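You operate a simulated robot arm through the tools that you are given. There is no shell and no other tool. Be economical: measure what you need, move in short steps, check, and stop when the job is done.

The job below is to be done with a simulated two-armed robot. You get a single attempt, and the scene is never put back.

Task
Pick up the small grey-band bottle marked "JOB 35" from the top of the prep bench with one hand, pass it to the other hand and put it on the top of the stir bench. Set down upright: small grey-band bottle.
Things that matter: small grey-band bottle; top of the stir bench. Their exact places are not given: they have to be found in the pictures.

Only the result counts: the job must be done as asked and must still hold three seconds after the hand-in. Knocking over, shifting, dropping, spilling or breaking anything else fails it.

Robot
Two 7-joint arms with four-finger grippers on one trunk, on a base that drives. Base frame: it is fixed to the floor where the robot stands at the start and does not move with it; the origin is under the middle of the robot, x ahead of it, y to its left, z up; the surface under the hand at the start is at about z = 850. Lengths are in mm, angles in rad, forces in N, time in s.
The left shoulder is at the start at [29, 197, 976], the right one opposite. With the tool pointing down near the work surface each hand reaches from about 240 to 820 mm from the robot's upright axis, wherever it stands, measured 20 degrees to its own side. Places, roughly: top of the stir bench [100, 600, 900]. Payload 3.67 kg a hand.
The TCP of each hand is the grasp point between the finger pads, 28 mm short of the fingertips. In the tool frame z runs along the fingers and y along their closing line. The gripper opens to 112 mm. The gripper's body begins 73 mm behind the TCP.
Orientation is that of the tool frame in the base frame, as a unit quaternion [x, y, z, w]. With the fingers straight down and closing along the base's y, the tool's x points along the base's -x, its y along +y and its z along -z.

Tools
- The arms move only by the tool nudge_tool. It takes "left_plan", "right_plan" or both (then of equal length, played together; a hand with none holds still); each is a list of rows, each a list of 6 numbers: the shift along the tool's x, y, z in m, then the turn, a rotation vector about the tool's x, y, z in rad. In form: [[dx, dy, dz, wx, wy, wz], ...]. A call has 1 to 10 rows; each row is the pose to reach, as a shift and turn from the pose commanded when the call began, along the tool's axes at that moment. "left_grip" and "right_grip" are, for a hand that has rows, the gripper command, from -1 (shut) to 1 (fully open), values between in proportion, set as the call begins (left out, the last holds). Rows are played at 5 a second. More than 50 mm and 0.15 rad between two rows, or a gripper value outside its range, and nothing of the call is played. A pose out of reach is approached as far as the arm can. The call stops where the force on the tool passes 40 N (or 10 N more than at its start, if that is more) or the arm is blocked; 0.2 s more then pass. Each finger halts on what it meets, pressing with about 37 N; the grip force reading is that of the motor and also rises with nothing between the fingers. The clock runs only during rows and for 0.2 s after the last one: add rows that repeat a pose to give the fingers time. The reply holds the time, the measured pose of the TCP, the force on the tool along the base axes, the opening and the grip force, in the units named above and with some noise, with the torque about the TCP (base axes, N m) and any sound that the robot's microphone picked up.
- Cameras (640 x 400 px; columns grow to the right, rows downward): "scene" is now at [92.3, 43.2, 1233.6]; the picture's right is [0.26, -0.96, 0.02], its down [-0.41, -0.13, -0.90] and it looks along [0.88, 0.23, -0.43] (base axes); focal length 226 px, centre (320, 200). "left" rides on the left gripper at [60, 18, -104] in its tool frame; the picture's right is [-0.29, 0.96, 0.00], its down [-0.80, -0.24, -0.55] and it looks along [-0.53, -0.16, 0.83] (tool axes); focal length 234 px, centre (320, 200). "right" rides on the right gripper at [60, -18, -104] in its tool frame; the picture's right is [0.29, 0.96, 0.00], its down [-0.80, 0.24, -0.55] and it looks along [-0.53, 0.16, 0.83] (tool axes); focal length 234 px, centre (320, 200).
- snapshot(camera): a new picture of that camera. No time passes.
- lift_body(by): slides the trunk up (or, below 0, down) by that many mm; the arms and the scene camera ride with it, the base frame stays. It gives what a move gives, with no picture.
- base_move(legs): drives the robot by 1 to 6 legs, each [ahead, left, turn to the left] in mm, mm and rad, along the robot's own axes; the way and the turn of a leg run together, so that a leg with both is an arc; at most 1500 mm and 3.142 rad a leg. The arms and the cameras ride along, it lands a little off, and it stops where it bumps. It gives what a move gives.
- head_to(pan, tilt): turns the head with the scene camera to pan (to the left, within 1.501 rad either way) and tilt (down, from -0.506 to 1.204), counted from straight ahead of the robot. It gives what a move gives.
- locate(camera, pixels): for up to 12 pixels [column, row] of the newest picture of that camera ("zoom" is the newest enlarged one), the place [x, y, z] in the base frame of the surface seen there, good to about 2 mm, but the place of the scene camera against the robot may be out by one fixed shift of up to 12 mm in any direction. No time passes.
- close_up(camera, box): a new picture of the part [left, top, right, bottom] of that camera's present view, enlarged. No time passes.
- hand_in(): hands the job in; it is judged then, once.

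Go step by step. Measure first, check grasps and placings, and put right what went wrong. The budget is 80 turns and 78 pictures, counting those below and the enlarged ones. Unless the task says otherwise, let go and move clear before handing in, and close with one line.

The tools are called after "Call:" by a JSON object that holds its "fn" and its "kwargs". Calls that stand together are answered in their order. nudge_tool: Moves the arms, as the interface text tells. Its arguments: {"type":"object","properties":{"left_plan":{"type":"array","items":{"type":"array","items":{"type":"number"}}},"left_grip":{"type":"number"},"right_plan":{"type":"array","items":{"type":"array","items":{"type":"number"}}},"right_grip":{"type":"number"}},"required":[]} The other tools are called the same way: lift_body (by) slides the trunk up or down; base_move (legs) drives the base; head_to (pan, tilt) turns the head that bears the scene camera; snapshot (camera) takes a picture; locate (camera, pixels) gives the place of the surface under pixels of a picture; close_up (camera, box) takes an enlarged picture of a part of a camera's view; hand_in () hands the job in.

At the start:

```text
time: 0.0
left_tool_pos: [494.0, 308.6, 1187.0]
left_ee_rot: [0.0, 1.0, -0.01, 0.006]
left_wrist_force: [-0.1, 0.5, -0.4]
left_wrist_torque: [0.0, 0.0, -0.01]
left_grip_width: 112.1
left_grasp_force: 0.2
right_tool_pos: [484.5, -60.2, 1135.8]
right_ee_rot: [-0.002, 1.0, -0.011, 0.012]
right_wrist_force: [-0.3, -0.2, -0.1]
right_wrist_torque: [-0.02, 0.02, 0.01]
right_grip_width: 112.1
right_grasp_force: 0.2
trunk travel left (down, up): [-100.0, 414.0]
robot x, y, heading: [0.4, -0.3, -0.003]
head pan, tilt: [0.265, 0.447]
```

scene: 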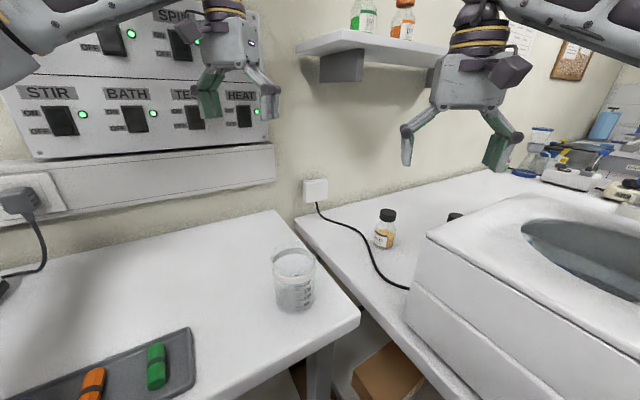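
right: 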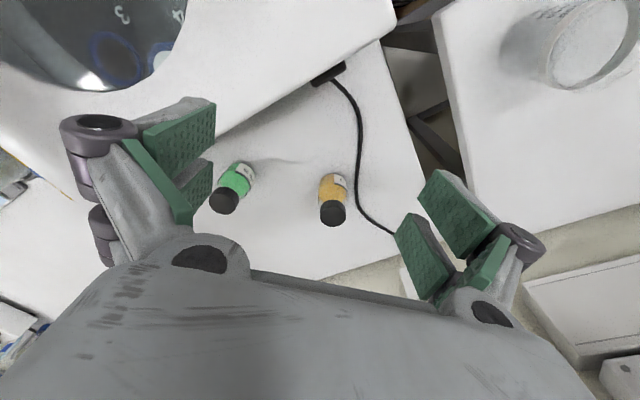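
left: 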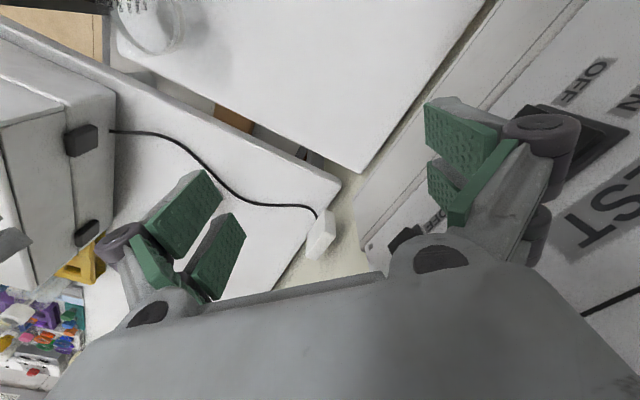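

The scene picture shows an amber bottle at (385,228) and another cap at (455,216), and the right camera shows two bottles at (333,200) and (230,190). I'll enlarge these to find "JOB 35".

Call:
{"fn": "close_up", "kwargs": {"camera": "scene", "box": [340, 190, 500, 290]}}

Call:
{"fn": "close_up", "kwargs": {"camera": "right", "box": [190, 140, 390, 265]}}

Call:
{"fn": "close_up", "kwargs": {"camera": "scene", "box": [500, 100, 640, 220]}}

```text
4.00 times, centred on (420, 240) of scene
```

zoom: 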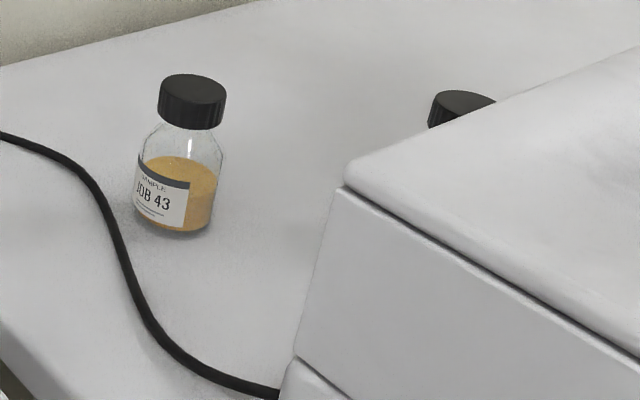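

```text
3.20 times, centred on (290, 202) of right
```

zoom: 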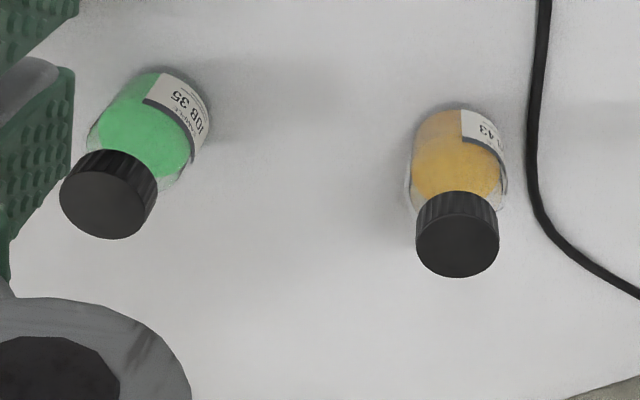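

```text
3.33 times, centred on (570, 160) of scene
```

zoom: 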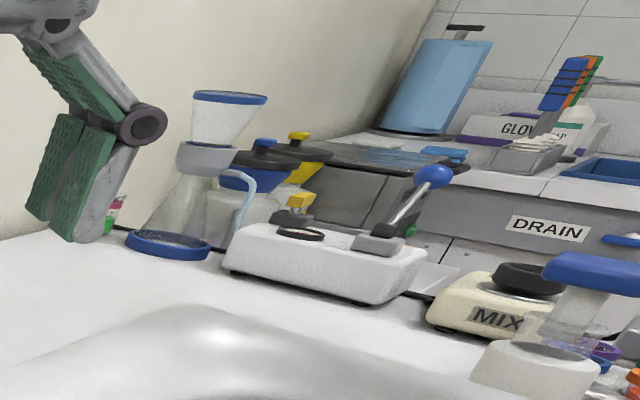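

JOB 35 is the green-filled bottle at right-camera (224,200), standing behind the water bath. I'll measure it, its surroundings, and the stir bench.

Call:
{"fn": "locate", "kwargs": {"camera": "right", "pixels": [[223, 203], [333, 213], [245, 172], [270, 220], [280, 180], [240, 130], [100, 85], [330, 75], [370, 30], [150, 130], [290, 110], [340, 188]]}}

Call:
{"fn": "locate", "kwargs": {"camera": "scene", "pixels": [[388, 214], [455, 215], [380, 240], [294, 255], [294, 305], [200, 270], [275, 215], [355, 318], [430, 237], [100, 300], [520, 200], [185, 335]]}}

Call:
{"fn": "head_to", "kwargs": {"pan": 1.2, "tilt": 0.6}}

Call:
{"fn": "snapshot", "kwargs": {"camera": "scene"}}

```text
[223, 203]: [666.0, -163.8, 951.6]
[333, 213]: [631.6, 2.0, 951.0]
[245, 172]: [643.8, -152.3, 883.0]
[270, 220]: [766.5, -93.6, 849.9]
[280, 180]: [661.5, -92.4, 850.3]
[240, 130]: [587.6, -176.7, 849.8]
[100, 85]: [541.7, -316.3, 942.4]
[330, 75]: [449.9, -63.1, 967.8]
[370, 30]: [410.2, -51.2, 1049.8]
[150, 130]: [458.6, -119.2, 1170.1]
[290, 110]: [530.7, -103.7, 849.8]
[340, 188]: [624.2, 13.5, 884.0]
```

```text
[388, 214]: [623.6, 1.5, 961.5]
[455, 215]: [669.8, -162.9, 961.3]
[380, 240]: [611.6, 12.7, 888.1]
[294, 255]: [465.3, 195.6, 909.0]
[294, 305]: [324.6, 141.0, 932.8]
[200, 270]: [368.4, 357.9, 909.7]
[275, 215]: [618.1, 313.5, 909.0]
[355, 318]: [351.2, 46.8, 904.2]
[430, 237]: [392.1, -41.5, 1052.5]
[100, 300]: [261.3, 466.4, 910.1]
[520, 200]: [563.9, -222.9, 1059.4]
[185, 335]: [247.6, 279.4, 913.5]
```

```text
time: 1.2
left_tool_pos: [494.5, 308.9, 1186.9]
left_ee_rot: [0.0, 1.0, -0.01, 0.006]
left_wrist_force: [-0.7, 0.1, -0.9]
left_wrist_torque: [-0.01, 0.01, -0.03]
left_grip_width: 112.0
left_grasp_force: 0.0
right_tool_pos: [482.6, -58.9, 1138.4]
right_ee_rot: [-0.003, 1.0, -0.01, 0.017]
right_wrist_force: [0.8, 0.5, -0.7]
right_wrist_torque: [0.02, 0.0, 0.02]
right_grip_width: 112.2
right_grasp_force: 0.1
trunk travel left (down, up): [-100.0, 414.0]
robot x, y, heading: [1.0, -1.4, -0.003]
head pan, tilt: [1.201, 0.6]
```

```text
71 pictures are left
```

scene: 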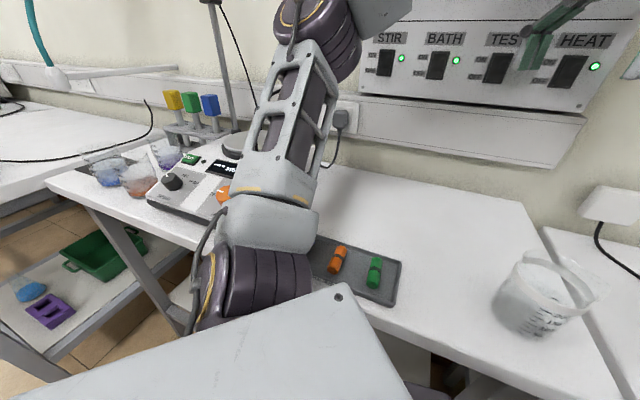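

JOB 35's cap is at about (666,-164,951) on the 850 bench, and there is free stir-bench surface around (430,330,~900). Next I'll check the back edge of the bath and the bottle in detail, with the head back on it.

Call:
{"fn": "head_to", "kwargs": {"pan": 0.0, "tilt": 0.6}}

Call:
{"fn": "snapshot", "kwargs": {"camera": "scene"}}

Call:
{"fn": "close_up", "kwargs": {"camera": "right", "box": [190, 150, 290, 220]}}

```text
time: 2.6
left_tool_pos: [494.6, 306.4, 1187.4]
left_ee_rot: [-0.001, 1.0, -0.01, 0.007]
left_wrist_force: [0.2, 0.0, 0.4]
left_wrist_torque: [-0.01, -0.02, 0.01]
left_grip_width: 111.7
left_grasp_force: 0.0
right_tool_pos: [483.2, -59.4, 1137.3]
right_ee_rot: [-0.002, 1.0, -0.011, 0.017]
right_wrist_force: [0.5, -0.2, -0.1]
right_wrist_torque: [0.02, -0.01, 0.02]
right_grip_width: 112.1
right_grasp_force: 0.0
trunk travel left (down, up): [-100.0, 414.0]
robot x, y, heading: [-0.3, 2.2, -0.001]
head pan, tilt: [0.0, 0.6]
```

```text
70 pictures are left
```

scene: 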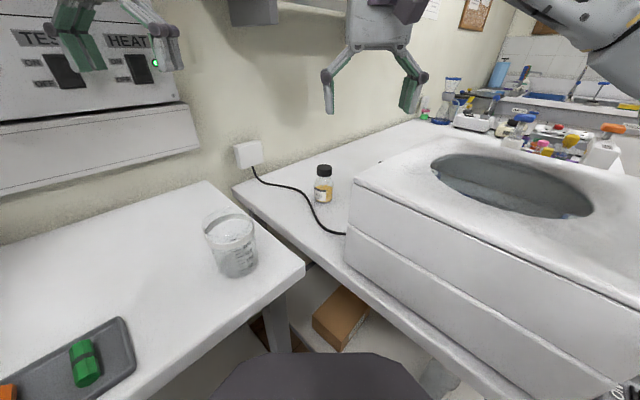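

```text
5.71 times, centred on (240, 185) of right
```

zoom: 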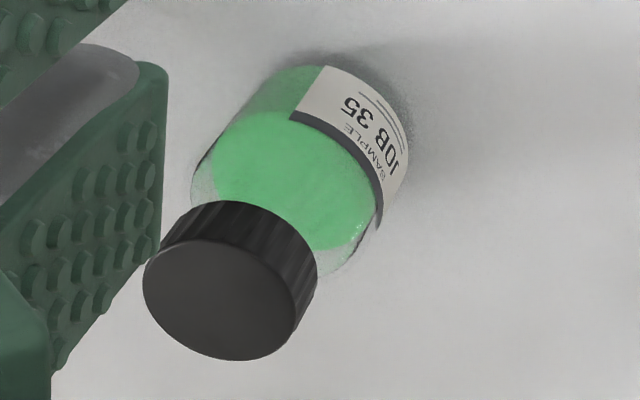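

The zoom shows the cap at (230,300) and the label around (370,120). I'll measure the cap rim and the bath's back edge.

Call:
{"fn": "locate", "kwargs": {"camera": "zoom", "pixels": [[160, 285], [285, 300], [222, 345], [235, 250], [220, 300], [245, 210], [305, 240], [350, 195], [320, 75], [400, 180], [230, 150], [290, 220]]}}

Call:
{"fn": "locate", "kwargs": {"camera": "scene", "pixels": [[360, 186], [375, 175], [395, 165], [415, 155], [440, 144], [470, 138], [368, 182], [150, 230], [215, 235], [300, 262], [180, 195], [126, 325]]}}

```text
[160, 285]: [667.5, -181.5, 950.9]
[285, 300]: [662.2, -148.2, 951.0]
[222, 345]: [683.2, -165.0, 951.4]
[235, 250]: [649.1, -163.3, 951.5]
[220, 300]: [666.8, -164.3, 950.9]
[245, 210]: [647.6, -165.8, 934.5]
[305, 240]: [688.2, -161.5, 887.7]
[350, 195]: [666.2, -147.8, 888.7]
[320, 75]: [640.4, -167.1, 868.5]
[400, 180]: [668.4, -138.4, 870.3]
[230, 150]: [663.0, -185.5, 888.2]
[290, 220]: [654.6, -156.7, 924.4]
```

```text
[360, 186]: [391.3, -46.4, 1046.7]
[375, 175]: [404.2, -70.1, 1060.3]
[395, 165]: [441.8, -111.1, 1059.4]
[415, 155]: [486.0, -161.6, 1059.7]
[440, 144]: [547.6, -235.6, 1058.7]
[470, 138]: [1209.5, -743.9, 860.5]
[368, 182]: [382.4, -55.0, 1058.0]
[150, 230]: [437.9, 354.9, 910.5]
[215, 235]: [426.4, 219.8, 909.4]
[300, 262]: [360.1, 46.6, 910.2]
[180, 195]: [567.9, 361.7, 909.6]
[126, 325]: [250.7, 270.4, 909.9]
```

The bottle has a cap of radius ~18 with its top at z 951, a body of radius ~26, and stands 170 mm clear of the bath. Before moving, I'll check where the wall shelf is.

Call:
{"fn": "head_to", "kwargs": {"pan": 0.2, "tilt": 0.15}}

Call:
{"fn": "snapshot", "kwargs": {"camera": "scene"}}

```text
time: 3.5
left_tool_pos: [494.3, 307.3, 1186.9]
left_ee_rot: [0.001, 1.0, -0.01, 0.007]
left_wrist_force: [0.2, -0.2, -0.3]
left_wrist_torque: [0.01, 0.02, -0.05]
left_grip_width: 112.0
left_grasp_force: 0.1
right_tool_pos: [484.2, -59.7, 1137.9]
right_ee_rot: [-0.002, 1.0, -0.01, 0.017]
right_wrist_force: [0.1, 0.5, 0.2]
right_wrist_torque: [0.0, 0.05, -0.04]
right_grip_width: 112.2
right_grasp_force: 0.0
trunk travel left (down, up): [-100.0, 414.0]
robot x, y, heading: [-3.3, -1.6, -0.001]
head pan, tilt: [0.201, 0.15]
```

```text
68 pictures are left
```

scene: 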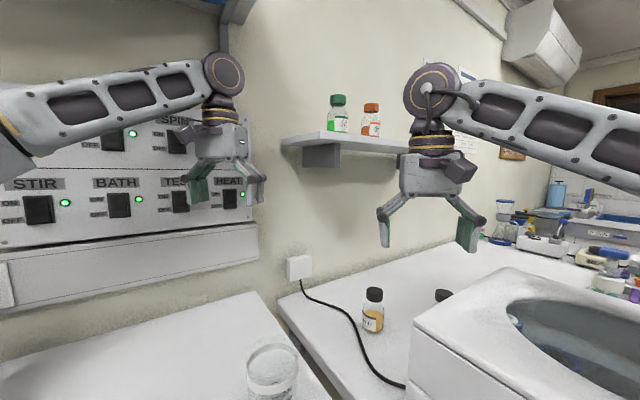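

Call:
{"fn": "locate", "kwargs": {"camera": "scene", "pixels": [[300, 147], [360, 150], [400, 152], [322, 160], [500, 200], [297, 267], [200, 245], [285, 210], [430, 90], [640, 140], [443, 185], [380, 120]]}}

```text
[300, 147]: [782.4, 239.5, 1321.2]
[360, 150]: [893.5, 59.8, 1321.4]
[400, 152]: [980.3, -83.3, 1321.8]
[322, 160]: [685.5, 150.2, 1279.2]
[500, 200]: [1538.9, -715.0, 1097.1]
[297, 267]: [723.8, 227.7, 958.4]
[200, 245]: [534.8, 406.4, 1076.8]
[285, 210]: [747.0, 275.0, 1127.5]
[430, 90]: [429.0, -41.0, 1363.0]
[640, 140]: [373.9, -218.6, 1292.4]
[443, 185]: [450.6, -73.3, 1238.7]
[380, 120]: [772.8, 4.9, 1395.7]
```

The shelf front is ~180 mm beyond the bottle at z ~1320, so the way down is clear. I'll lift the trunk by 150 mm so the arm passes well over the bath (top 1050), then bring the right hand above the bottle.

Call:
{"fn": "lift_body", "kwargs": {"by": 150}}

Call:
{"fn": "nudge_tool", "kwargs": {"right_plan": [[-0.035, -0.02, 0.02, 0, 0, 0], [-0.07, -0.04, 0.04, 0, 0, 0], [-0.11, -0.06, 0.06, 0, 0, 0], [-0.145, -0.08, 0.08, 0, 0, 0], [-0.18, -0.1, 0.1, 0, 0, 0]], "right_grip": 1}}

Call:
{"fn": "snapshot", "kwargs": {"camera": "right"}}

```text
time: 5.3
left_tool_pos: [510.7, 292.3, 1334.7]
left_ee_rot: [-0.001, 1.0, -0.002, -0.001]
left_wrist_force: [0.6, -0.3, 0.7]
left_wrist_torque: [-0.02, -0.02, -0.02]
left_grip_width: 112.0
left_grasp_force: 0.1
right_tool_pos: [499.3, -75.5, 1277.6]
right_ee_rot: [-0.001, 1.0, -0.001, 0.006]
right_wrist_force: [0.0, 0.1, -0.3]
right_wrist_torque: [-0.01, 0.02, 0.02]
right_grip_width: 112.1
right_grasp_force: 0.2
trunk travel left (down, up): [-250.0, 264.0]
robot x, y, heading: [0.6, 1.0, -0.001]
head pan, tilt: [0.201, 0.15]
```

```text
time: 6.5
left_tool_pos: [509.9, 291.7, 1333.7]
left_ee_rot: [0.0, 1.0, -0.002, -0.001]
left_wrist_force: [-0.1, -1.2, -1.4]
left_wrist_torque: [-0.01, -0.04, -0.02]
left_grip_width: 112.1
left_grasp_force: 0.0
right_tool_pos: [682.5, -175.5, 1179.1]
right_ee_rot: [-0.002, 1.0, -0.002, 0.007]
right_wrist_force: [-1.2, 0.7, -0.9]
right_wrist_torque: [0.0, -0.02, 0.01]
right_grip_width: 111.9
right_grasp_force: 0.1
trunk travel left (down, up): [-250.0, 264.0]
robot x, y, heading: [1.1, -1.9, -0.001]
head pan, tilt: [0.201, 0.15]
```

```text
67 pictures are left
```

right: 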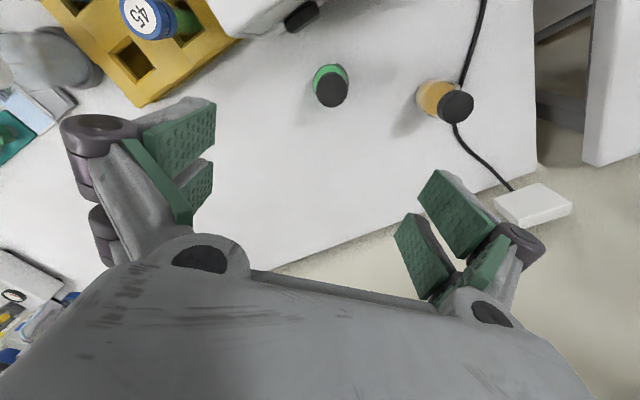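

The right hand is at (682,-175,1179), with the JOB 35 cap seen at (331,90) and a yellow rack at upper left. I'll measure both for clearance.

Call:
{"fn": "locate", "kwargs": {"camera": "right", "pixels": [[332, 91], [321, 92], [342, 92], [457, 106], [220, 45], [140, 100], [150, 15], [300, 15], [60, 60], [435, 95], [275, 265]]}}

```text
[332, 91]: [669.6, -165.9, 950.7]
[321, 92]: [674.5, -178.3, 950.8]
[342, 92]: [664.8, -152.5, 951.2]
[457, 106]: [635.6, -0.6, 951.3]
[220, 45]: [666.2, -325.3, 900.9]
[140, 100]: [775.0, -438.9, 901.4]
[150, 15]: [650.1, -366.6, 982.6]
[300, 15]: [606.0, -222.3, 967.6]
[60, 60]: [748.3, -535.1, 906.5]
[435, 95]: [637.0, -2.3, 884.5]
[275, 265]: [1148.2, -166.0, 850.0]
```

Call:
{"fn": "locate", "kwargs": {"camera": "right", "pixels": [[250, 30], [225, 8], [290, 5], [313, 5], [318, 18], [265, 12], [390, 3]]}}

Call:
{"fn": "close_up", "kwargs": {"camera": "right", "box": [200, 0, 400, 125]}}

```text
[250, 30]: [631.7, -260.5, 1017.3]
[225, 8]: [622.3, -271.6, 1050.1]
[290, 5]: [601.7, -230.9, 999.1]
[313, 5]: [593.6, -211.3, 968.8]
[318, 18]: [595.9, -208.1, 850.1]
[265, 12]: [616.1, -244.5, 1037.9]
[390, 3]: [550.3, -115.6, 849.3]
```

```text
3.20 times, centred on (300, 62) of right
```

zoom: 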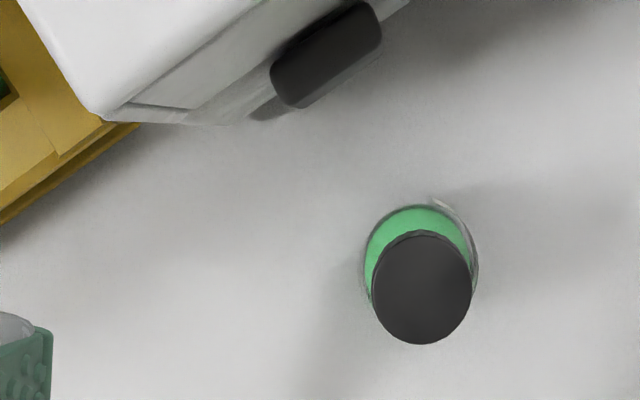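

The bath's back corner is ~90 mm from the bottle axis, so I'll use a partly open gripper (~75 mm) to keep the knuckles clear. I'll centre over the cap and come down to z ~1030.

Call:
{"fn": "nudge_tool", "kwargs": {"right_plan": [[0.0135, 0.0103, 0.0, 0, 0, 0], [0.0135, 0.0103, 0.05, 0, 0, 0], [0.0135, 0.0103, 0.1, 0, 0, 0], [0.0135, 0.0103, 0.15, 0, 0, 0], [0.0135, 0.0103, 0.15, 0, 0, 0]], "right_grip": 0.33}}

Call:
{"fn": "snapshot", "kwargs": {"camera": "right"}}

Call:
{"fn": "head_to", "kwargs": {"pan": -0.1, "tilt": 0.6}}

Call:
{"fn": "snapshot", "kwargs": {"camera": "scene"}}

```text
time: 7.7
left_tool_pos: [510.1, 292.0, 1334.3]
left_ee_rot: [-0.001, 1.0, -0.002, -0.001]
left_wrist_force: [-0.8, -1.0, -0.3]
left_wrist_torque: [-0.04, 0.03, 0.0]
left_grip_width: 112.3
left_grasp_force: 0.1
right_tool_pos: [669.1, -165.5, 1028.9]
right_ee_rot: [-0.001, 1.0, -0.002, 0.006]
right_wrist_force: [-1.3, 0.2, -0.6]
right_wrist_torque: [0.03, -0.04, 0.01]
right_grip_width: 74.5
right_grasp_force: 0.0
trunk travel left (down, up): [-250.0, 264.0]
robot x, y, heading: [0.2, 1.3, -0.005]
head pan, tilt: [0.201, 0.15]
```

```text
65 pictures are left
```

right: 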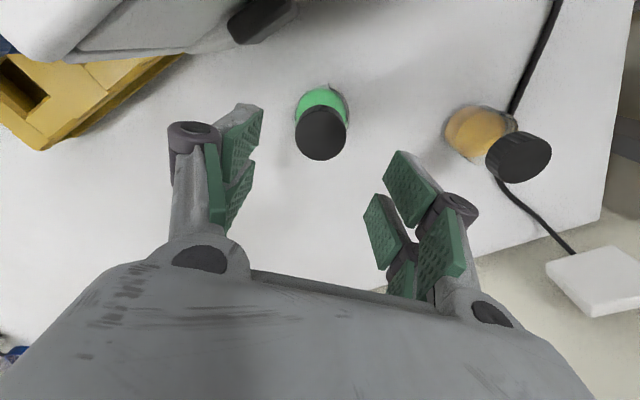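

```text
time: 8.6
left_tool_pos: [510.8, 291.6, 1334.1]
left_ee_rot: [0.0, 1.0, -0.002, -0.001]
left_wrist_force: [0.5, 0.3, 0.1]
left_wrist_torque: [0.01, -0.01, -0.02]
left_grip_width: 112.2
left_grasp_force: 0.0
right_tool_pos: [669.1, -166.6, 1029.0]
right_ee_rot: [0.0, 1.0, -0.002, 0.006]
right_wrist_force: [-0.4, -0.2, -0.2]
right_wrist_torque: [-0.01, 0.02, 0.03]
right_grip_width: 74.7
right_grasp_force: 0.0
trunk travel left (down, up): [-250.0, 264.0]
robot x, y, heading: [-3.1, -2.1, 0.0]
head pan, tilt: [-0.099, 0.6]
```

```text
64 pictures are left
```

scene: 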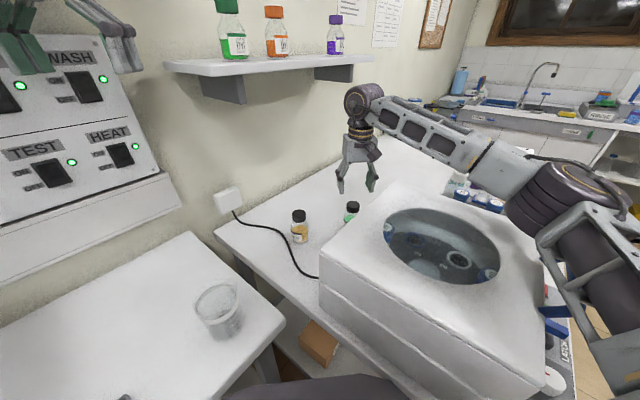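

The right gripper is centred over the cap (cap at (320,132) in the right view). The forearm passes to the right of the bath, so I'll check its height over things before the last 80 mm down.

Call:
{"fn": "locate", "kwargs": {"camera": "scene", "pixels": [[440, 155], [475, 165], [505, 195], [530, 225], [545, 240], [480, 200], [460, 190], [495, 205], [525, 275], [560, 330], [545, 375], [352, 205]]}}

Call:
{"fn": "locate", "kwargs": {"camera": "right", "pixels": [[320, 132], [298, 132], [345, 132], [70, 50], [245, 40]]}}

```text
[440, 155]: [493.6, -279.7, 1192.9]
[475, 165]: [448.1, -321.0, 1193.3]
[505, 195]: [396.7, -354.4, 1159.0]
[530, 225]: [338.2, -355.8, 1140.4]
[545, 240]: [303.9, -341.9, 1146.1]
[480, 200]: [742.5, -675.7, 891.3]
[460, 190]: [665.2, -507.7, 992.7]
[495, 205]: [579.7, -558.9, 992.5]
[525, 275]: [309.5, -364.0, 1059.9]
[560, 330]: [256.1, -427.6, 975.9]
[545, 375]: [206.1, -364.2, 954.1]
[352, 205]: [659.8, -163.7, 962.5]
```

```text
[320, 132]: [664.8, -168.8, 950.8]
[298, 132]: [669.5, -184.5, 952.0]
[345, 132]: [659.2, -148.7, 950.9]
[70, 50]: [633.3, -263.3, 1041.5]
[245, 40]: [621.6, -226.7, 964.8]
```

The elbow underside is only ~90 mm above the bath top. I'll raise the trunk another 100 mm for margin and then come down to the cap.

Call:
{"fn": "lift_body", "kwargs": {"by": 100}}

```text
time: 9.6
left_tool_pos: [501.1, 306.4, 1341.0]
left_ee_rot: [0.018, 0.995, 0.053, -0.078]
left_wrist_force: [1.9, 7.9, -5.7]
left_wrist_torque: [-0.86, 0.35, 0.18]
left_grip_width: 112.2
left_grasp_force: 0.0
right_tool_pos: [673.4, -152.2, 1112.8]
right_ee_rot: [-0.005, 1.0, -0.007, 0.002]
right_wrist_force: [1.1, -1.5, -0.8]
right_wrist_torque: [0.04, 0.09, -0.02]
right_grip_width: 74.6
right_grasp_force: 0.0
trunk travel left (down, up): [-334.0, 180.0]
robot x, y, heading: [-4.3, 7.4, 0.006]
head pan, tilt: [-0.099, 0.6]
stopped: the arm was blocked; the commanded pose is now the measured one
```

The lift stopped because the left arm was blocked (wrist force of about 8 N, and the hand tilted). I'll look at what it touched.

Call:
{"fn": "snapshot", "kwargs": {"camera": "left"}}

Call:
{"fn": "head_to", "kwargs": {"pan": 0.6, "tilt": 0.0}}

Call:
{"fn": "snapshot", "kwargs": {"camera": "scene"}}

```text
63 pictures are left
```

left: 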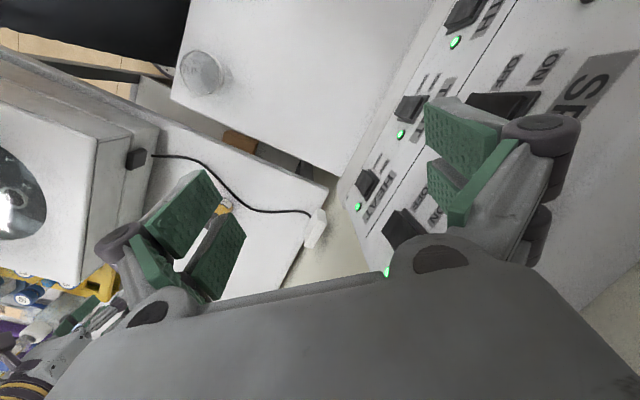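

```text
time: 10.7
left_tool_pos: [505.0, 300.3, 1338.5]
left_ee_rot: [0.022, 0.995, 0.055, -0.077]
left_wrist_force: [-0.5, 0.1, 0.5]
left_wrist_torque: [0.02, -0.03, 0.04]
left_grip_width: 112.1
left_grasp_force: 0.0
right_tool_pos: [676.6, -154.4, 1108.4]
right_ee_rot: [-0.005, 1.0, -0.006, 0.003]
right_wrist_force: [0.1, -0.4, 0.2]
right_wrist_torque: [0.01, 0.03, -0.01]
right_grip_width: 74.4
right_grasp_force: 0.1
trunk travel left (down, up): [-334.0, 180.0]
robot x, y, heading: [-3.3, 1.9, 0.007]
head pan, tilt: [0.6, 0.0]
```

```text
62 pictures are left
```

scene: 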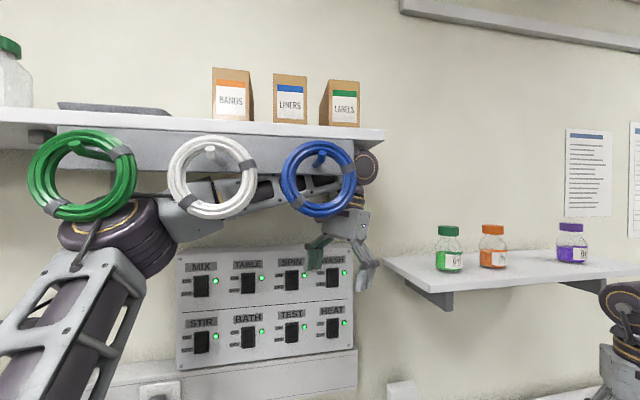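

The left wrist came up under a wall shelf with boxes and hose rings; everything still looks in place. I'll reverse the lift straight down.

Call:
{"fn": "lift_body", "kwargs": {"by": -84}}

Call:
{"fn": "snapshot", "kwargs": {"camera": "scene"}}

```text
time: 11.9
left_tool_pos: [492.3, 289.5, 1263.3]
left_ee_rot: [0.021, 0.995, 0.061, -0.072]
left_wrist_force: [0.3, 0.1, -0.2]
left_wrist_torque: [0.01, -0.01, 0.04]
left_grip_width: 112.0
left_grasp_force: 0.1
right_tool_pos: [666.1, -163.1, 1029.6]
right_ee_rot: [-0.005, 1.0, 0.0, 0.007]
right_wrist_force: [-0.1, -1.0, 0.3]
right_wrist_torque: [0.0, -0.02, 0.0]
right_grip_width: 74.5
right_grasp_force: 0.0
trunk travel left (down, up): [-250.0, 264.0]
robot x, y, heading: [-1.9, 0.9, 0.007]
head pan, tilt: [0.6, 0.0]
```

```text
61 pictures are left
```

scene: 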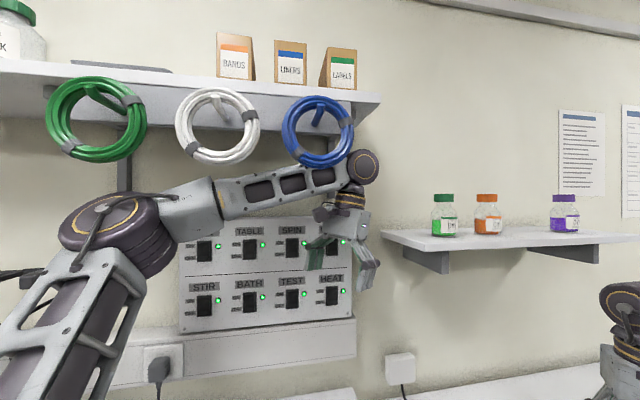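

The boxes and hoses still stand. I'll check where the left wrist is relative to the blue ring before drawing it down and away.

Call:
{"fn": "locate", "kwargs": {"camera": "scene", "pixels": [[318, 108], [290, 135], [350, 125], [320, 162], [363, 167], [300, 185], [330, 95], [217, 160], [240, 195], [97, 155], [355, 225]]}}

```text
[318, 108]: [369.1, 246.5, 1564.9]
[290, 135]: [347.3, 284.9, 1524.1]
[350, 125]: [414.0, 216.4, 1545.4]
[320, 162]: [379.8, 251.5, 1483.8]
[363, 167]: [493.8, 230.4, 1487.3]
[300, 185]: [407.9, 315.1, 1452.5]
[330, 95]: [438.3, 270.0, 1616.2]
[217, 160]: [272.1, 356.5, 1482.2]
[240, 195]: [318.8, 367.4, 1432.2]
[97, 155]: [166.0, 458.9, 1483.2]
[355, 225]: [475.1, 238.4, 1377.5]
```

The blue ring's bottom (z 1484) is level with the wrist, on the robot side of it, so the left hand must go down first. I'll move it 150 mm along its fingers.

Call:
{"fn": "nudge_tool", "kwargs": {"left_plan": [[0, 0, 0.04, 0, 0, 0], [0, 0, 0.08, 0, 0, 0], [0, 0, 0.12, 0, 0, 0], [0, 0, 0.15, 0, 0, 0], [0, 0, 0.15, 0, 0, 0]]}}

Call:
{"fn": "snapshot", "kwargs": {"camera": "scene"}}

Call:
{"fn": "snapshot", "kwargs": {"camera": "right"}}

```text
time: 13.1
left_tool_pos: [473.2, 308.3, 1116.0]
left_ee_rot: [0.022, 0.995, 0.061, -0.072]
left_wrist_force: [0.1, 0.1, 0.3]
left_wrist_torque: [0.02, 0.02, 0.01]
left_grip_width: 111.8
left_grasp_force: 0.0
right_tool_pos: [666.8, -161.9, 1029.3]
right_ee_rot: [-0.005, 1.0, -0.001, 0.007]
right_wrist_force: [0.0, 1.0, 0.3]
right_wrist_torque: [-0.02, 0.0, -0.01]
right_grip_width: 74.3
right_grasp_force: 0.1
trunk travel left (down, up): [-250.0, 264.0]
robot x, y, heading: [-1.0, 1.4, 0.008]
head pan, tilt: [0.6, 0.0]
```

```text
60 pictures are left
```

scene: 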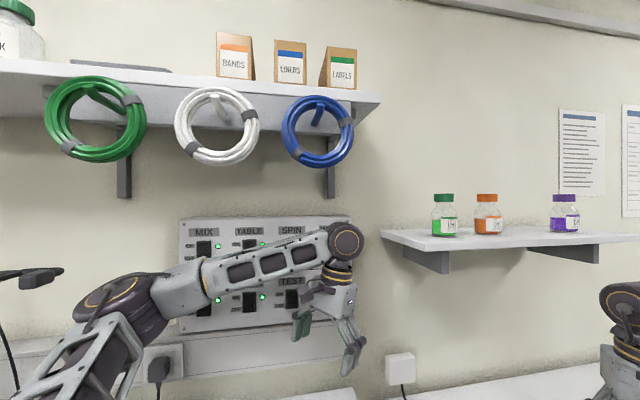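

```text
59 pictures are left
```

right: 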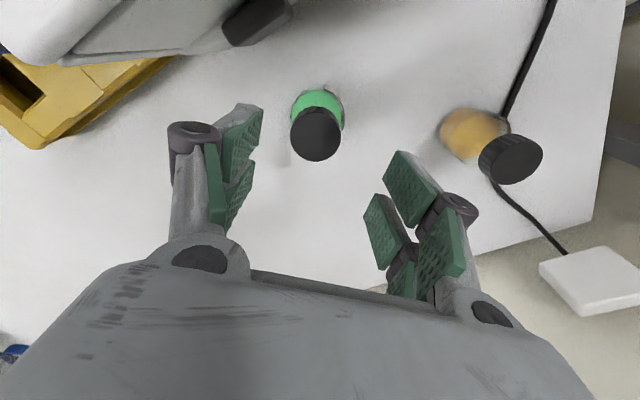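

Left hand is clear, with nothing disturbed. A smaller 60 mm lift now leaves the left wrist well under the rings and adds elbow margin over the bath.

Call:
{"fn": "lift_body", "kwargs": {"by": 60}}

Call:
{"fn": "snapshot", "kwargs": {"camera": "right"}}

```text
time: 14.1
left_tool_pos: [473.1, 309.2, 1174.8]
left_ee_rot: [0.022, 0.995, 0.059, -0.073]
left_wrist_force: [0.2, -0.2, -0.8]
left_wrist_torque: [0.02, -0.03, -0.01]
left_grip_width: 112.1
left_grasp_force: 0.0
right_tool_pos: [666.2, -162.1, 1088.1]
right_ee_rot: [-0.004, 1.0, -0.001, 0.007]
right_wrist_force: [-0.5, 0.2, -0.8]
right_wrist_torque: [-0.03, -0.01, 0.0]
right_grip_width: 74.4
right_grasp_force: 0.0
trunk travel left (down, up): [-310.0, 204.0]
robot x, y, heading: [-3.4, -1.5, 0.005]
head pan, tilt: [0.6, 0.0]
```

```text
58 pictures are left
```

right: 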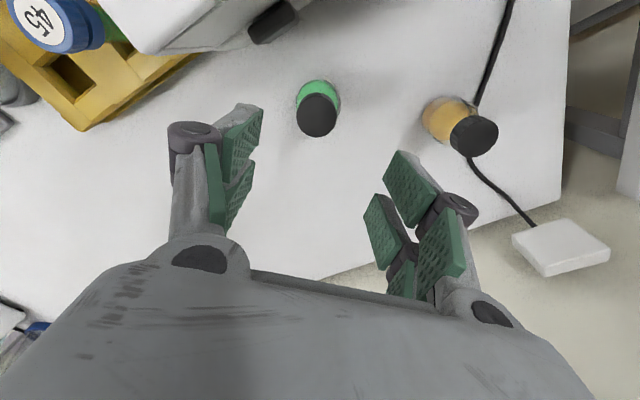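

Call:
{"fn": "locate", "kwargs": {"camera": "right", "pixels": [[318, 115], [300, 115], [336, 115], [318, 98], [318, 133]]}}

```text
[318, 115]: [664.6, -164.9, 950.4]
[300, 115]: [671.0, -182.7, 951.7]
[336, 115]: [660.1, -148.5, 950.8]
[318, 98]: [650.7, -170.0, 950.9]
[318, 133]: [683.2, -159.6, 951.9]
```

The cap centre is (666,-165). I'll descend with TCP to z ~948, so that the fingertips just span the cap, then check before closing.

Call:
{"fn": "nudge_tool", "kwargs": {"right_plan": [[0.001, -0.003, 0.04, 0, 0, 0], [0.001, -0.003, 0.08, 0, 0, 0], [0.002, -0.003, 0.11, 0, 0, 0], [0.002, -0.003, 0.14, 0, 0, 0], [0.002, -0.003, 0.14, 0, 0, 0]]}}

Call:
{"fn": "snapshot", "kwargs": {"camera": "right"}}

Call:
{"fn": "head_to", "kwargs": {"pan": -0.1, "tilt": 0.65}}

Call:
{"fn": "snapshot", "kwargs": {"camera": "scene"}}

```text
time: 15.3
left_tool_pos: [473.6, 308.8, 1175.6]
left_ee_rot: [0.021, 0.995, 0.06, -0.072]
left_wrist_force: [-0.4, -0.6, -0.3]
left_wrist_torque: [-0.01, -0.04, -0.03]
left_grip_width: 111.9
left_grasp_force: 0.1
right_tool_pos: [666.5, -166.5, 950.4]
right_ee_rot: [-0.005, 1.0, -0.001, 0.007]
right_wrist_force: [-0.3, 0.7, 0.5]
right_wrist_torque: [0.01, -0.04, -0.01]
right_grip_width: 74.2
right_grasp_force: 0.1
trunk travel left (down, up): [-310.0, 204.0]
robot x, y, heading: [-1.5, -0.8, 0.012]
head pan, tilt: [0.6, 0.0]
```

```text
57 pictures are left
```

right: 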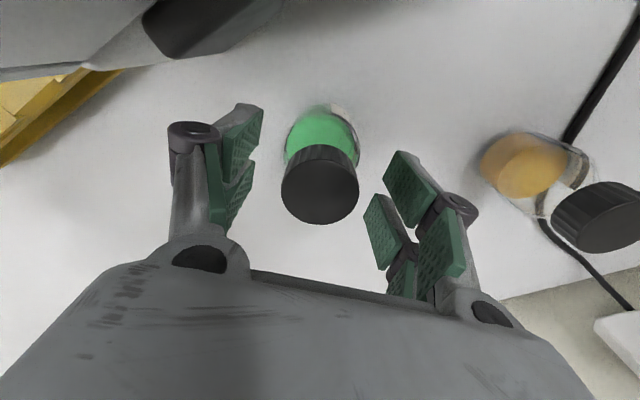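

```text
time: 16.3
left_tool_pos: [473.8, 307.6, 1174.2]
left_ee_rot: [0.022, 0.995, 0.061, -0.073]
left_wrist_force: [0.0, -1.0, -0.3]
left_wrist_torque: [0.0, 0.0, 0.01]
left_grip_width: 112.2
left_grasp_force: 0.0
right_tool_pos: [666.5, -165.9, 949.9]
right_ee_rot: [-0.004, 1.0, -0.002, 0.007]
right_wrist_force: [0.9, 0.0, 0.3]
right_wrist_torque: [-0.02, -0.04, 0.0]
right_grip_width: 74.8
right_grasp_force: 0.1
trunk travel left (down, up): [-310.0, 204.0]
robot x, y, heading: [-0.0, 0.8, 0.011]
head pan, tilt: [-0.099, 0.649]
```

```text
56 pictures are left
```

scene: 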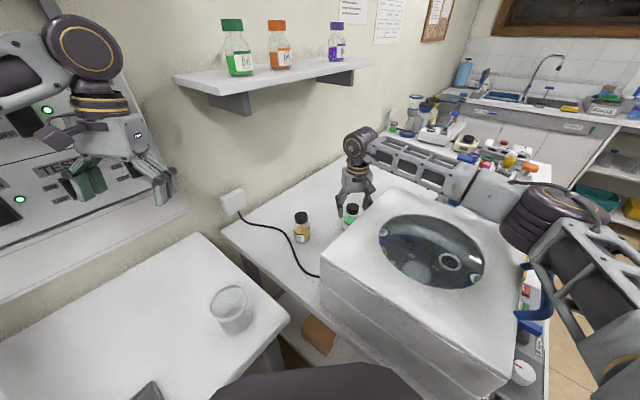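

The cap sits centred at the TCP (320,190), with the fingertips ~28 mm below its top. Closing now.

Call:
{"fn": "nudge_tool", "kwargs": {"right_plan": [[0, 0, 0.001, 0, 0, 0], [0, 0, 0.001, 0, 0, 0], [0, 0, 0.001, 0, 0, 0], [0, 0, 0.001, 0, 0, 0], [0, 0, 0.001, 0, 0, 0]], "right_grip": -1}}

Call:
{"fn": "snapshot", "kwargs": {"camera": "right"}}

```text
time: 17.5
left_tool_pos: [474.0, 309.5, 1174.1]
left_ee_rot: [0.022, 0.995, 0.06, -0.073]
left_wrist_force: [0.0, -0.2, -0.4]
left_wrist_torque: [-0.02, 0.04, -0.01]
left_grip_width: 112.0
left_grasp_force: 0.0
right_tool_pos: [667.0, -166.6, 949.3]
right_ee_rot: [-0.004, 1.0, -0.001, 0.008]
right_wrist_force: [-0.2, -0.2, 0.9]
right_wrist_torque: [-0.06, 0.0, -0.03]
right_grip_width: 36.6
right_grasp_force: 37.4
trunk travel left (down, up): [-310.0, 204.0]
robot x, y, heading: [-2.0, 5.2, 0.011]
head pan, tilt: [-0.099, 0.649]
```

```text
55 pictures are left
```

right: 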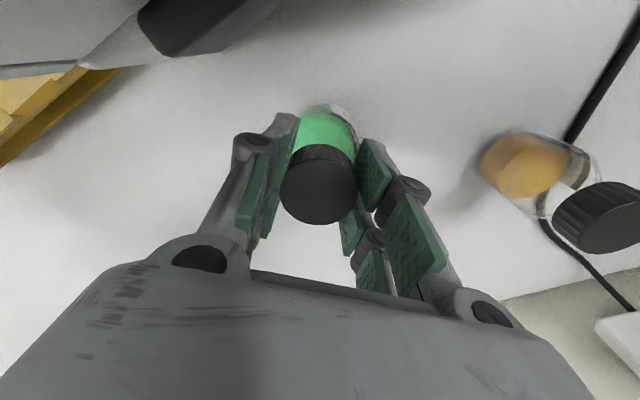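

Grip closed on the cap at 36.6 mm. Lifting straight up 200 mm.

Call:
{"fn": "nudge_tool", "kwargs": {"right_plan": [[0, 0, -0.02, 0, 0, 0], [0, 0, -0.05, 0, 0, 0], [0, 0, -0.09, 0, 0, 0], [0, 0, -0.13, 0, 0, 0], [0, 0, -0.17, 0, 0, 0], [0, 0, -0.21, 0, 0, 0], [0, 0, -0.25, 0, 0, 0]]}}

Call:
{"fn": "snapshot", "kwargs": {"camera": "right"}}

Call:
{"fn": "snapshot", "kwargs": {"camera": "scene"}}

```text
time: 19.1
left_tool_pos: [472.6, 309.6, 1173.9]
left_ee_rot: [0.022, 0.995, 0.059, -0.072]
left_wrist_force: [-0.4, -0.2, -0.1]
left_wrist_torque: [0.03, 0.0, -0.03]
left_grip_width: 112.0
left_grasp_force: 0.2
right_tool_pos: [661.7, -165.0, 1199.0]
right_ee_rot: [-0.005, 1.0, -0.001, 0.007]
right_wrist_force: [0.6, -0.2, 0.2]
right_wrist_torque: [0.01, -0.01, -0.03]
right_grip_width: 0.0
right_grasp_force: 35.8
trunk travel left (down, up): [-310.0, 204.0]
robot x, y, heading: [0.6, 1.1, 0.01]
head pan, tilt: [-0.099, 0.649]
```

```text
54 pictures are left
```

right: 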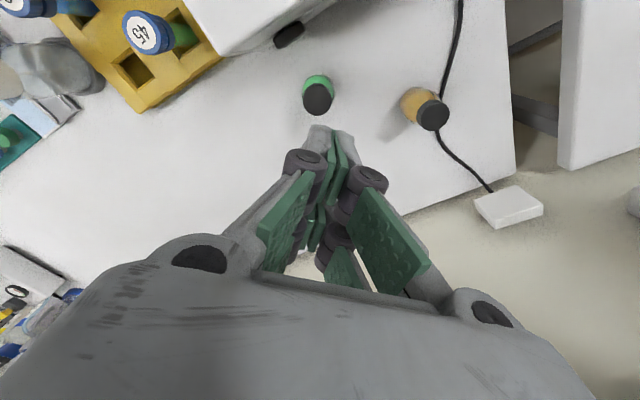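

```text
53 pictures are left
```

scene: 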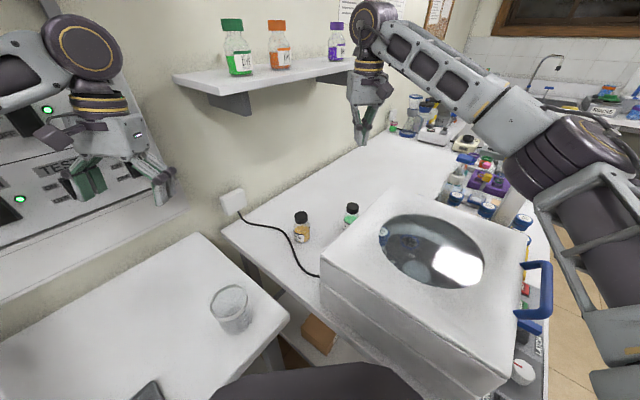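

The cap slipped out (grip width 0.0); the bottle still stands upright at right-view (317,98). The cap won't hold, so I'll plan a grip on the glass body. First I'll recheck the bottle and the finger geometry at ~56 mm opening.

Call:
{"fn": "nudge_tool", "kwargs": {"right_plan": [[0, 0, 0, 0, 0, 0], [0, 0, 0, 0, 0, 0], [0, 0, 0, 0, 0, 0]], "right_grip": 0.0}}

Call:
{"fn": "snapshot", "kwargs": {"camera": "right"}}

Call:
{"fn": "close_up", "kwargs": {"camera": "scene", "box": [310, 40, 430, 240]}}

```text
time: 19.9
left_tool_pos: [474.2, 308.8, 1174.1]
left_ee_rot: [0.022, 0.995, 0.06, -0.073]
left_wrist_force: [-0.1, -0.2, 0.8]
left_wrist_torque: [0.0, -0.02, 0.01]
left_grip_width: 112.0
left_grasp_force: 0.1
right_tool_pos: [663.3, -165.2, 1197.5]
right_ee_rot: [-0.005, 1.0, -0.001, 0.006]
right_wrist_force: [1.2, -0.2, 0.6]
right_wrist_torque: [-0.02, -0.04, 0.03]
right_grip_width: 56.1
right_grasp_force: 0.1
trunk travel left (down, up): [-310.0, 204.0]
robot x, y, heading: [1.8, 1.7, 0.007]
head pan, tilt: [-0.099, 0.649]
```

```text
52 pictures are left
```

right: 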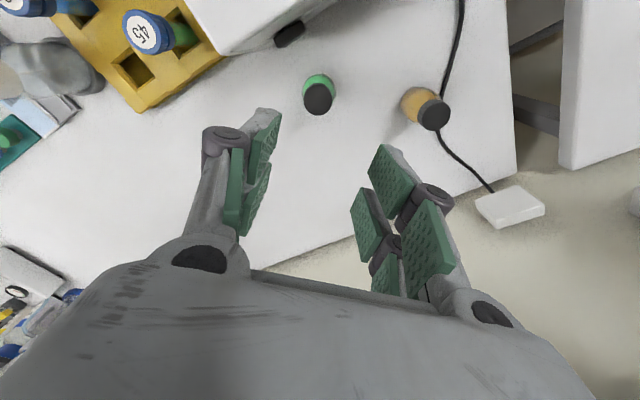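

```text
2.00 times, centred on (370, 140) of scene
```

zoom: 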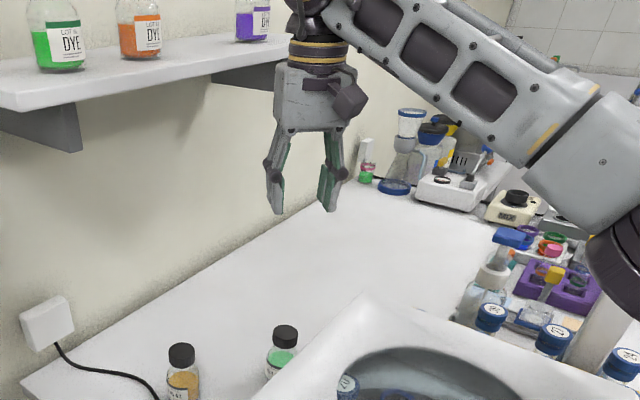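

The fingers are slim, so a body grip is feasible. I'll measure the bottle again.

Call:
{"fn": "locate", "kwargs": {"camera": "right", "pixels": [[318, 98], [306, 98], [330, 98], [318, 88], [318, 110], [432, 116], [290, 33], [303, 28]]}}

Call:
{"fn": "nudge_tool", "kwargs": {"right_plan": [[-0.003, 0.0, 0.04, 0, 0, 0.1], [-0.003, 0.0, 0.08, 0, 0, 0.2], [-0.003, 0.0, 0.12, 0, 0, 0.3], [-0.003, 0.0, 0.12, 0, 0, 0.3]], "right_grip": 0.33}}

Call:
{"fn": "snapshot", "kwargs": {"camera": "right"}}

```text
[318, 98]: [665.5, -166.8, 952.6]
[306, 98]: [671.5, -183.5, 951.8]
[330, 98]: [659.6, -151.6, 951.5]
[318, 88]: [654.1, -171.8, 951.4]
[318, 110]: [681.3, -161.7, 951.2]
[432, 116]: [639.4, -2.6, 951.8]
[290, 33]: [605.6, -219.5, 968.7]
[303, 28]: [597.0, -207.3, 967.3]
```

```text
time: 20.9
left_tool_pos: [472.8, 307.5, 1173.3]
left_ee_rot: [0.021, 0.995, 0.06, -0.074]
left_wrist_force: [0.2, -0.4, -0.1]
left_wrist_torque: [-0.04, -0.02, 0.02]
left_grip_width: 111.9
left_grasp_force: 0.1
right_tool_pos: [665.6, -164.0, 1077.8]
right_ee_rot: [0.146, 0.989, 0.0, 0.007]
right_wrist_force: [0.4, -0.2, -0.9]
right_wrist_torque: [0.0, 0.01, 0.01]
right_grip_width: 74.7
right_grasp_force: 0.0
trunk travel left (down, up): [-310.0, 204.0]
robot x, y, heading: [-5.0, -2.4, 0.008]
head pan, tilt: [-0.099, 0.649]
```

```text
50 pictures are left
```

right: 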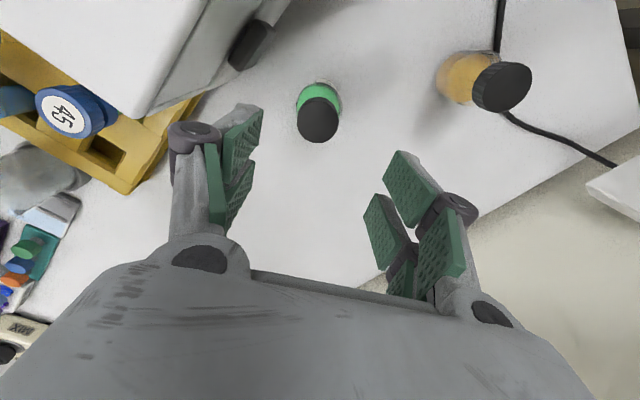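

Yawed −17°, camera turned away from the bath, and cap at (318,120) nearly centred. I'll descend to z ~899 so the pads close on the glass body.

Call:
{"fn": "nudge_tool", "kwargs": {"right_plan": [[-0.001, -0.0022, 0.045, 0, 0, 0], [0, -0.0025, 0.09, 0, 0, 0], [0.0005, -0.0025, 0.125, 0, 0, 0], [0.0005, -0.0025, 0.15, 0, 0, 0], [0.0005, -0.0025, 0.15, 0, 0, 0]]}}

Call:
{"fn": "snapshot", "kwargs": {"camera": "right"}}

Call:
{"fn": "close_up", "kwargs": {"camera": "scene", "box": [300, 100, 540, 250]}}

```text
time: 22.1
left_tool_pos: [473.5, 308.3, 1174.4]
left_ee_rot: [0.022, 0.995, 0.06, -0.072]
left_wrist_force: [-0.5, -0.3, -0.8]
left_wrist_torque: [0.0, 0.0, -0.06]
left_grip_width: 111.9
left_grasp_force: 0.0
right_tool_pos: [668.3, -166.5, 929.8]
right_ee_rot: [0.145, 0.989, 0.0, 0.006]
right_wrist_force: [-0.8, -0.5, 0.9]
right_wrist_torque: [-0.01, 0.02, 0.0]
right_grip_width: 74.5
right_grasp_force: 0.1
trunk travel left (down, up): [-310.0, 204.0]
robot x, y, heading: [-1.7, 1.5, 0.006]
head pan, tilt: [-0.099, 0.649]
```

```text
49 pictures are left
```

right: 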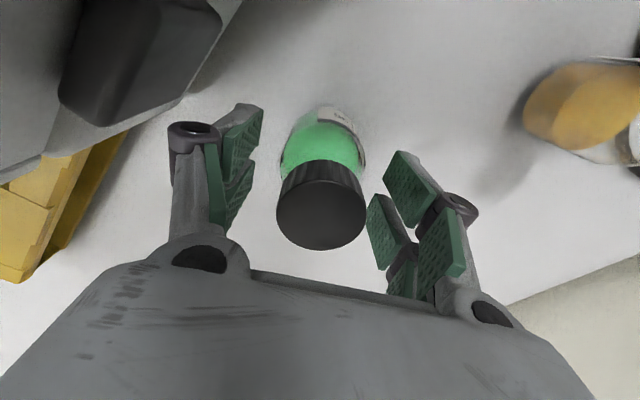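

```text
2.67 times, centred on (420, 175) of scene
```

zoom: 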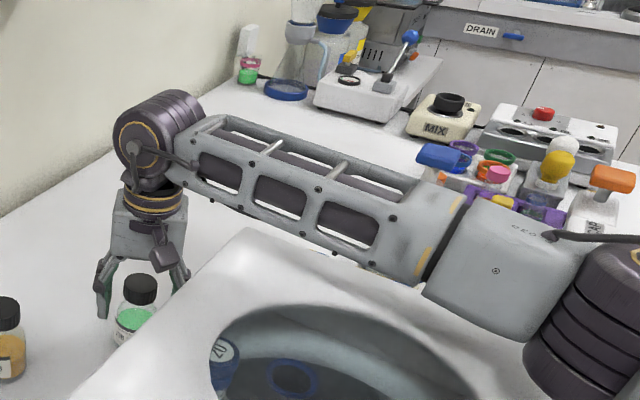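

Centred. I'll check the forearm's height over the bath before the last 30 mm.

Call:
{"fn": "locate", "kwargs": {"camera": "zoom", "pixels": [[290, 228], [380, 262], [440, 295], [520, 330], [550, 370], [230, 205], [260, 245], [400, 320]]}}

```text
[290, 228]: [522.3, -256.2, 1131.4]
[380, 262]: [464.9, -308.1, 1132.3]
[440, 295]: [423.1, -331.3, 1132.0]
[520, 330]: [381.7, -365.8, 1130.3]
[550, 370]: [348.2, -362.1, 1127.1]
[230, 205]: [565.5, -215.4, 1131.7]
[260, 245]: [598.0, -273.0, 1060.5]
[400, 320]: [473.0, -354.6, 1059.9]
```

The forearm is ~70 mm above the bath, so there is room for 31 mm more. I'll go down, then close.

Call:
{"fn": "nudge_tool", "kwargs": {"right_plan": [[0, 0, 0.015, 0, 0, 0], [0.0005, 0, 0.031, 0, 0, 0], [0.0005, 0, 0.031, 0, 0, 0]]}}

Call:
{"fn": "nudge_tool", "kwargs": {"right_plan": [[0, 0, 0, 0, 0, 0], [0, 0, 0, 0, 0, 0], [0, 0, 0, 0, 0, 0], [0, 0, 0, 0, 0, 0], [0, 0, 0, 0, 0, 0]], "right_grip": -1}}

Call:
{"fn": "snapshot", "kwargs": {"camera": "right"}}

```text
time: 22.9
left_tool_pos: [474.1, 309.2, 1176.0]
left_ee_rot: [0.021, 0.995, 0.06, -0.073]
left_wrist_force: [0.6, 0.6, -0.2]
left_wrist_torque: [-0.01, 0.03, 0.0]
left_grip_width: 111.8
left_grasp_force: 0.0
right_tool_pos: [669.5, -169.0, 902.0]
right_ee_rot: [0.144, 0.989, 0.001, 0.009]
right_wrist_force: [-0.9, -0.1, 0.1]
right_wrist_torque: [0.01, 0.01, 0.01]
right_grip_width: 74.4
right_grasp_force: 0.0
trunk travel left (down, up): [-310.0, 204.0]
robot x, y, heading: [-2.1, -0.2, 0.008]
head pan, tilt: [-0.099, 0.649]
```

```text
time: 24.1
left_tool_pos: [473.4, 308.2, 1173.4]
left_ee_rot: [0.022, 0.995, 0.06, -0.073]
left_wrist_force: [0.3, -0.2, 0.0]
left_wrist_torque: [-0.01, -0.06, -0.02]
left_grip_width: 111.9
left_grasp_force: 0.1
right_tool_pos: [669.8, -167.7, 904.0]
right_ee_rot: [0.145, 0.989, 0.002, 0.011]
right_wrist_force: [0.1, 0.5, -0.4]
right_wrist_torque: [-0.01, 0.0, 0.04]
right_grip_width: 54.3
right_grasp_force: 36.9
trunk travel left (down, up): [-310.0, 204.0]
robot x, y, heading: [-2.8, -0.8, 0.01]
head pan, tilt: [-0.099, 0.649]
```

```text
47 pictures are left
```

right: 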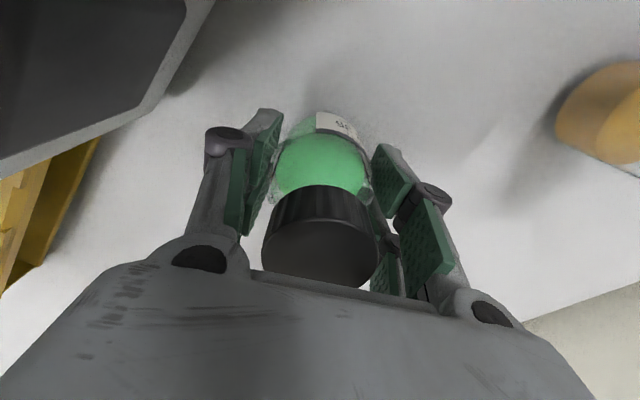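

Now the gripper holds the body at 54.3 mm. I'll do a slow 30 mm lift to test it.

Call:
{"fn": "nudge_tool", "kwargs": {"right_plan": [[0, 0, -0.004, 0, 0, 0], [0, 0, -0.008, 0, 0, 0], [0, 0, -0.013, 0, 0, 0], [0, 0, -0.018, 0, 0, 0], [0, 0, -0.024, 0, 0, 0], [0, 0, -0.03, 0, 0, 0]]}}

Call:
{"fn": "snapshot", "kwargs": {"camera": "right"}}

```text
time: 25.5
left_tool_pos: [474.1, 309.5, 1173.7]
left_ee_rot: [0.021, 0.995, 0.061, -0.073]
left_wrist_force: [-0.2, 1.1, 0.3]
left_wrist_torque: [0.02, 0.0, -0.01]
left_grip_width: 112.1
left_grasp_force: 0.1
right_tool_pos: [668.1, -168.4, 926.3]
right_ee_rot: [0.145, 0.989, 0.001, 0.007]
right_wrist_force: [0.5, -0.3, -1.9]
right_wrist_torque: [0.0, -0.02, -0.01]
right_grip_width: 54.2
right_grasp_force: 36.8
trunk travel left (down, up): [-310.0, 204.0]
robot x, y, heading: [-0.0, 2.4, 0.005]
head pan, tilt: [-0.099, 0.649]
```

```text
46 pictures are left
```

right: 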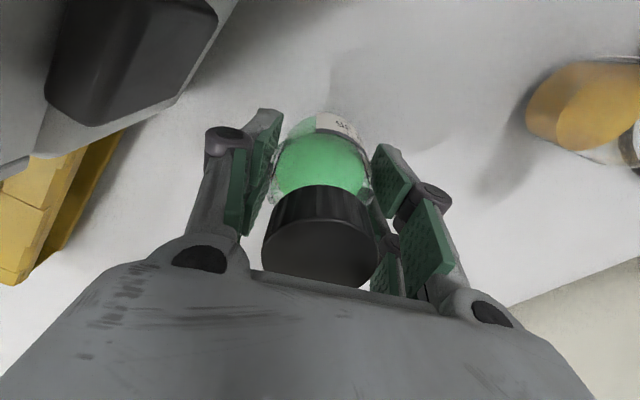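

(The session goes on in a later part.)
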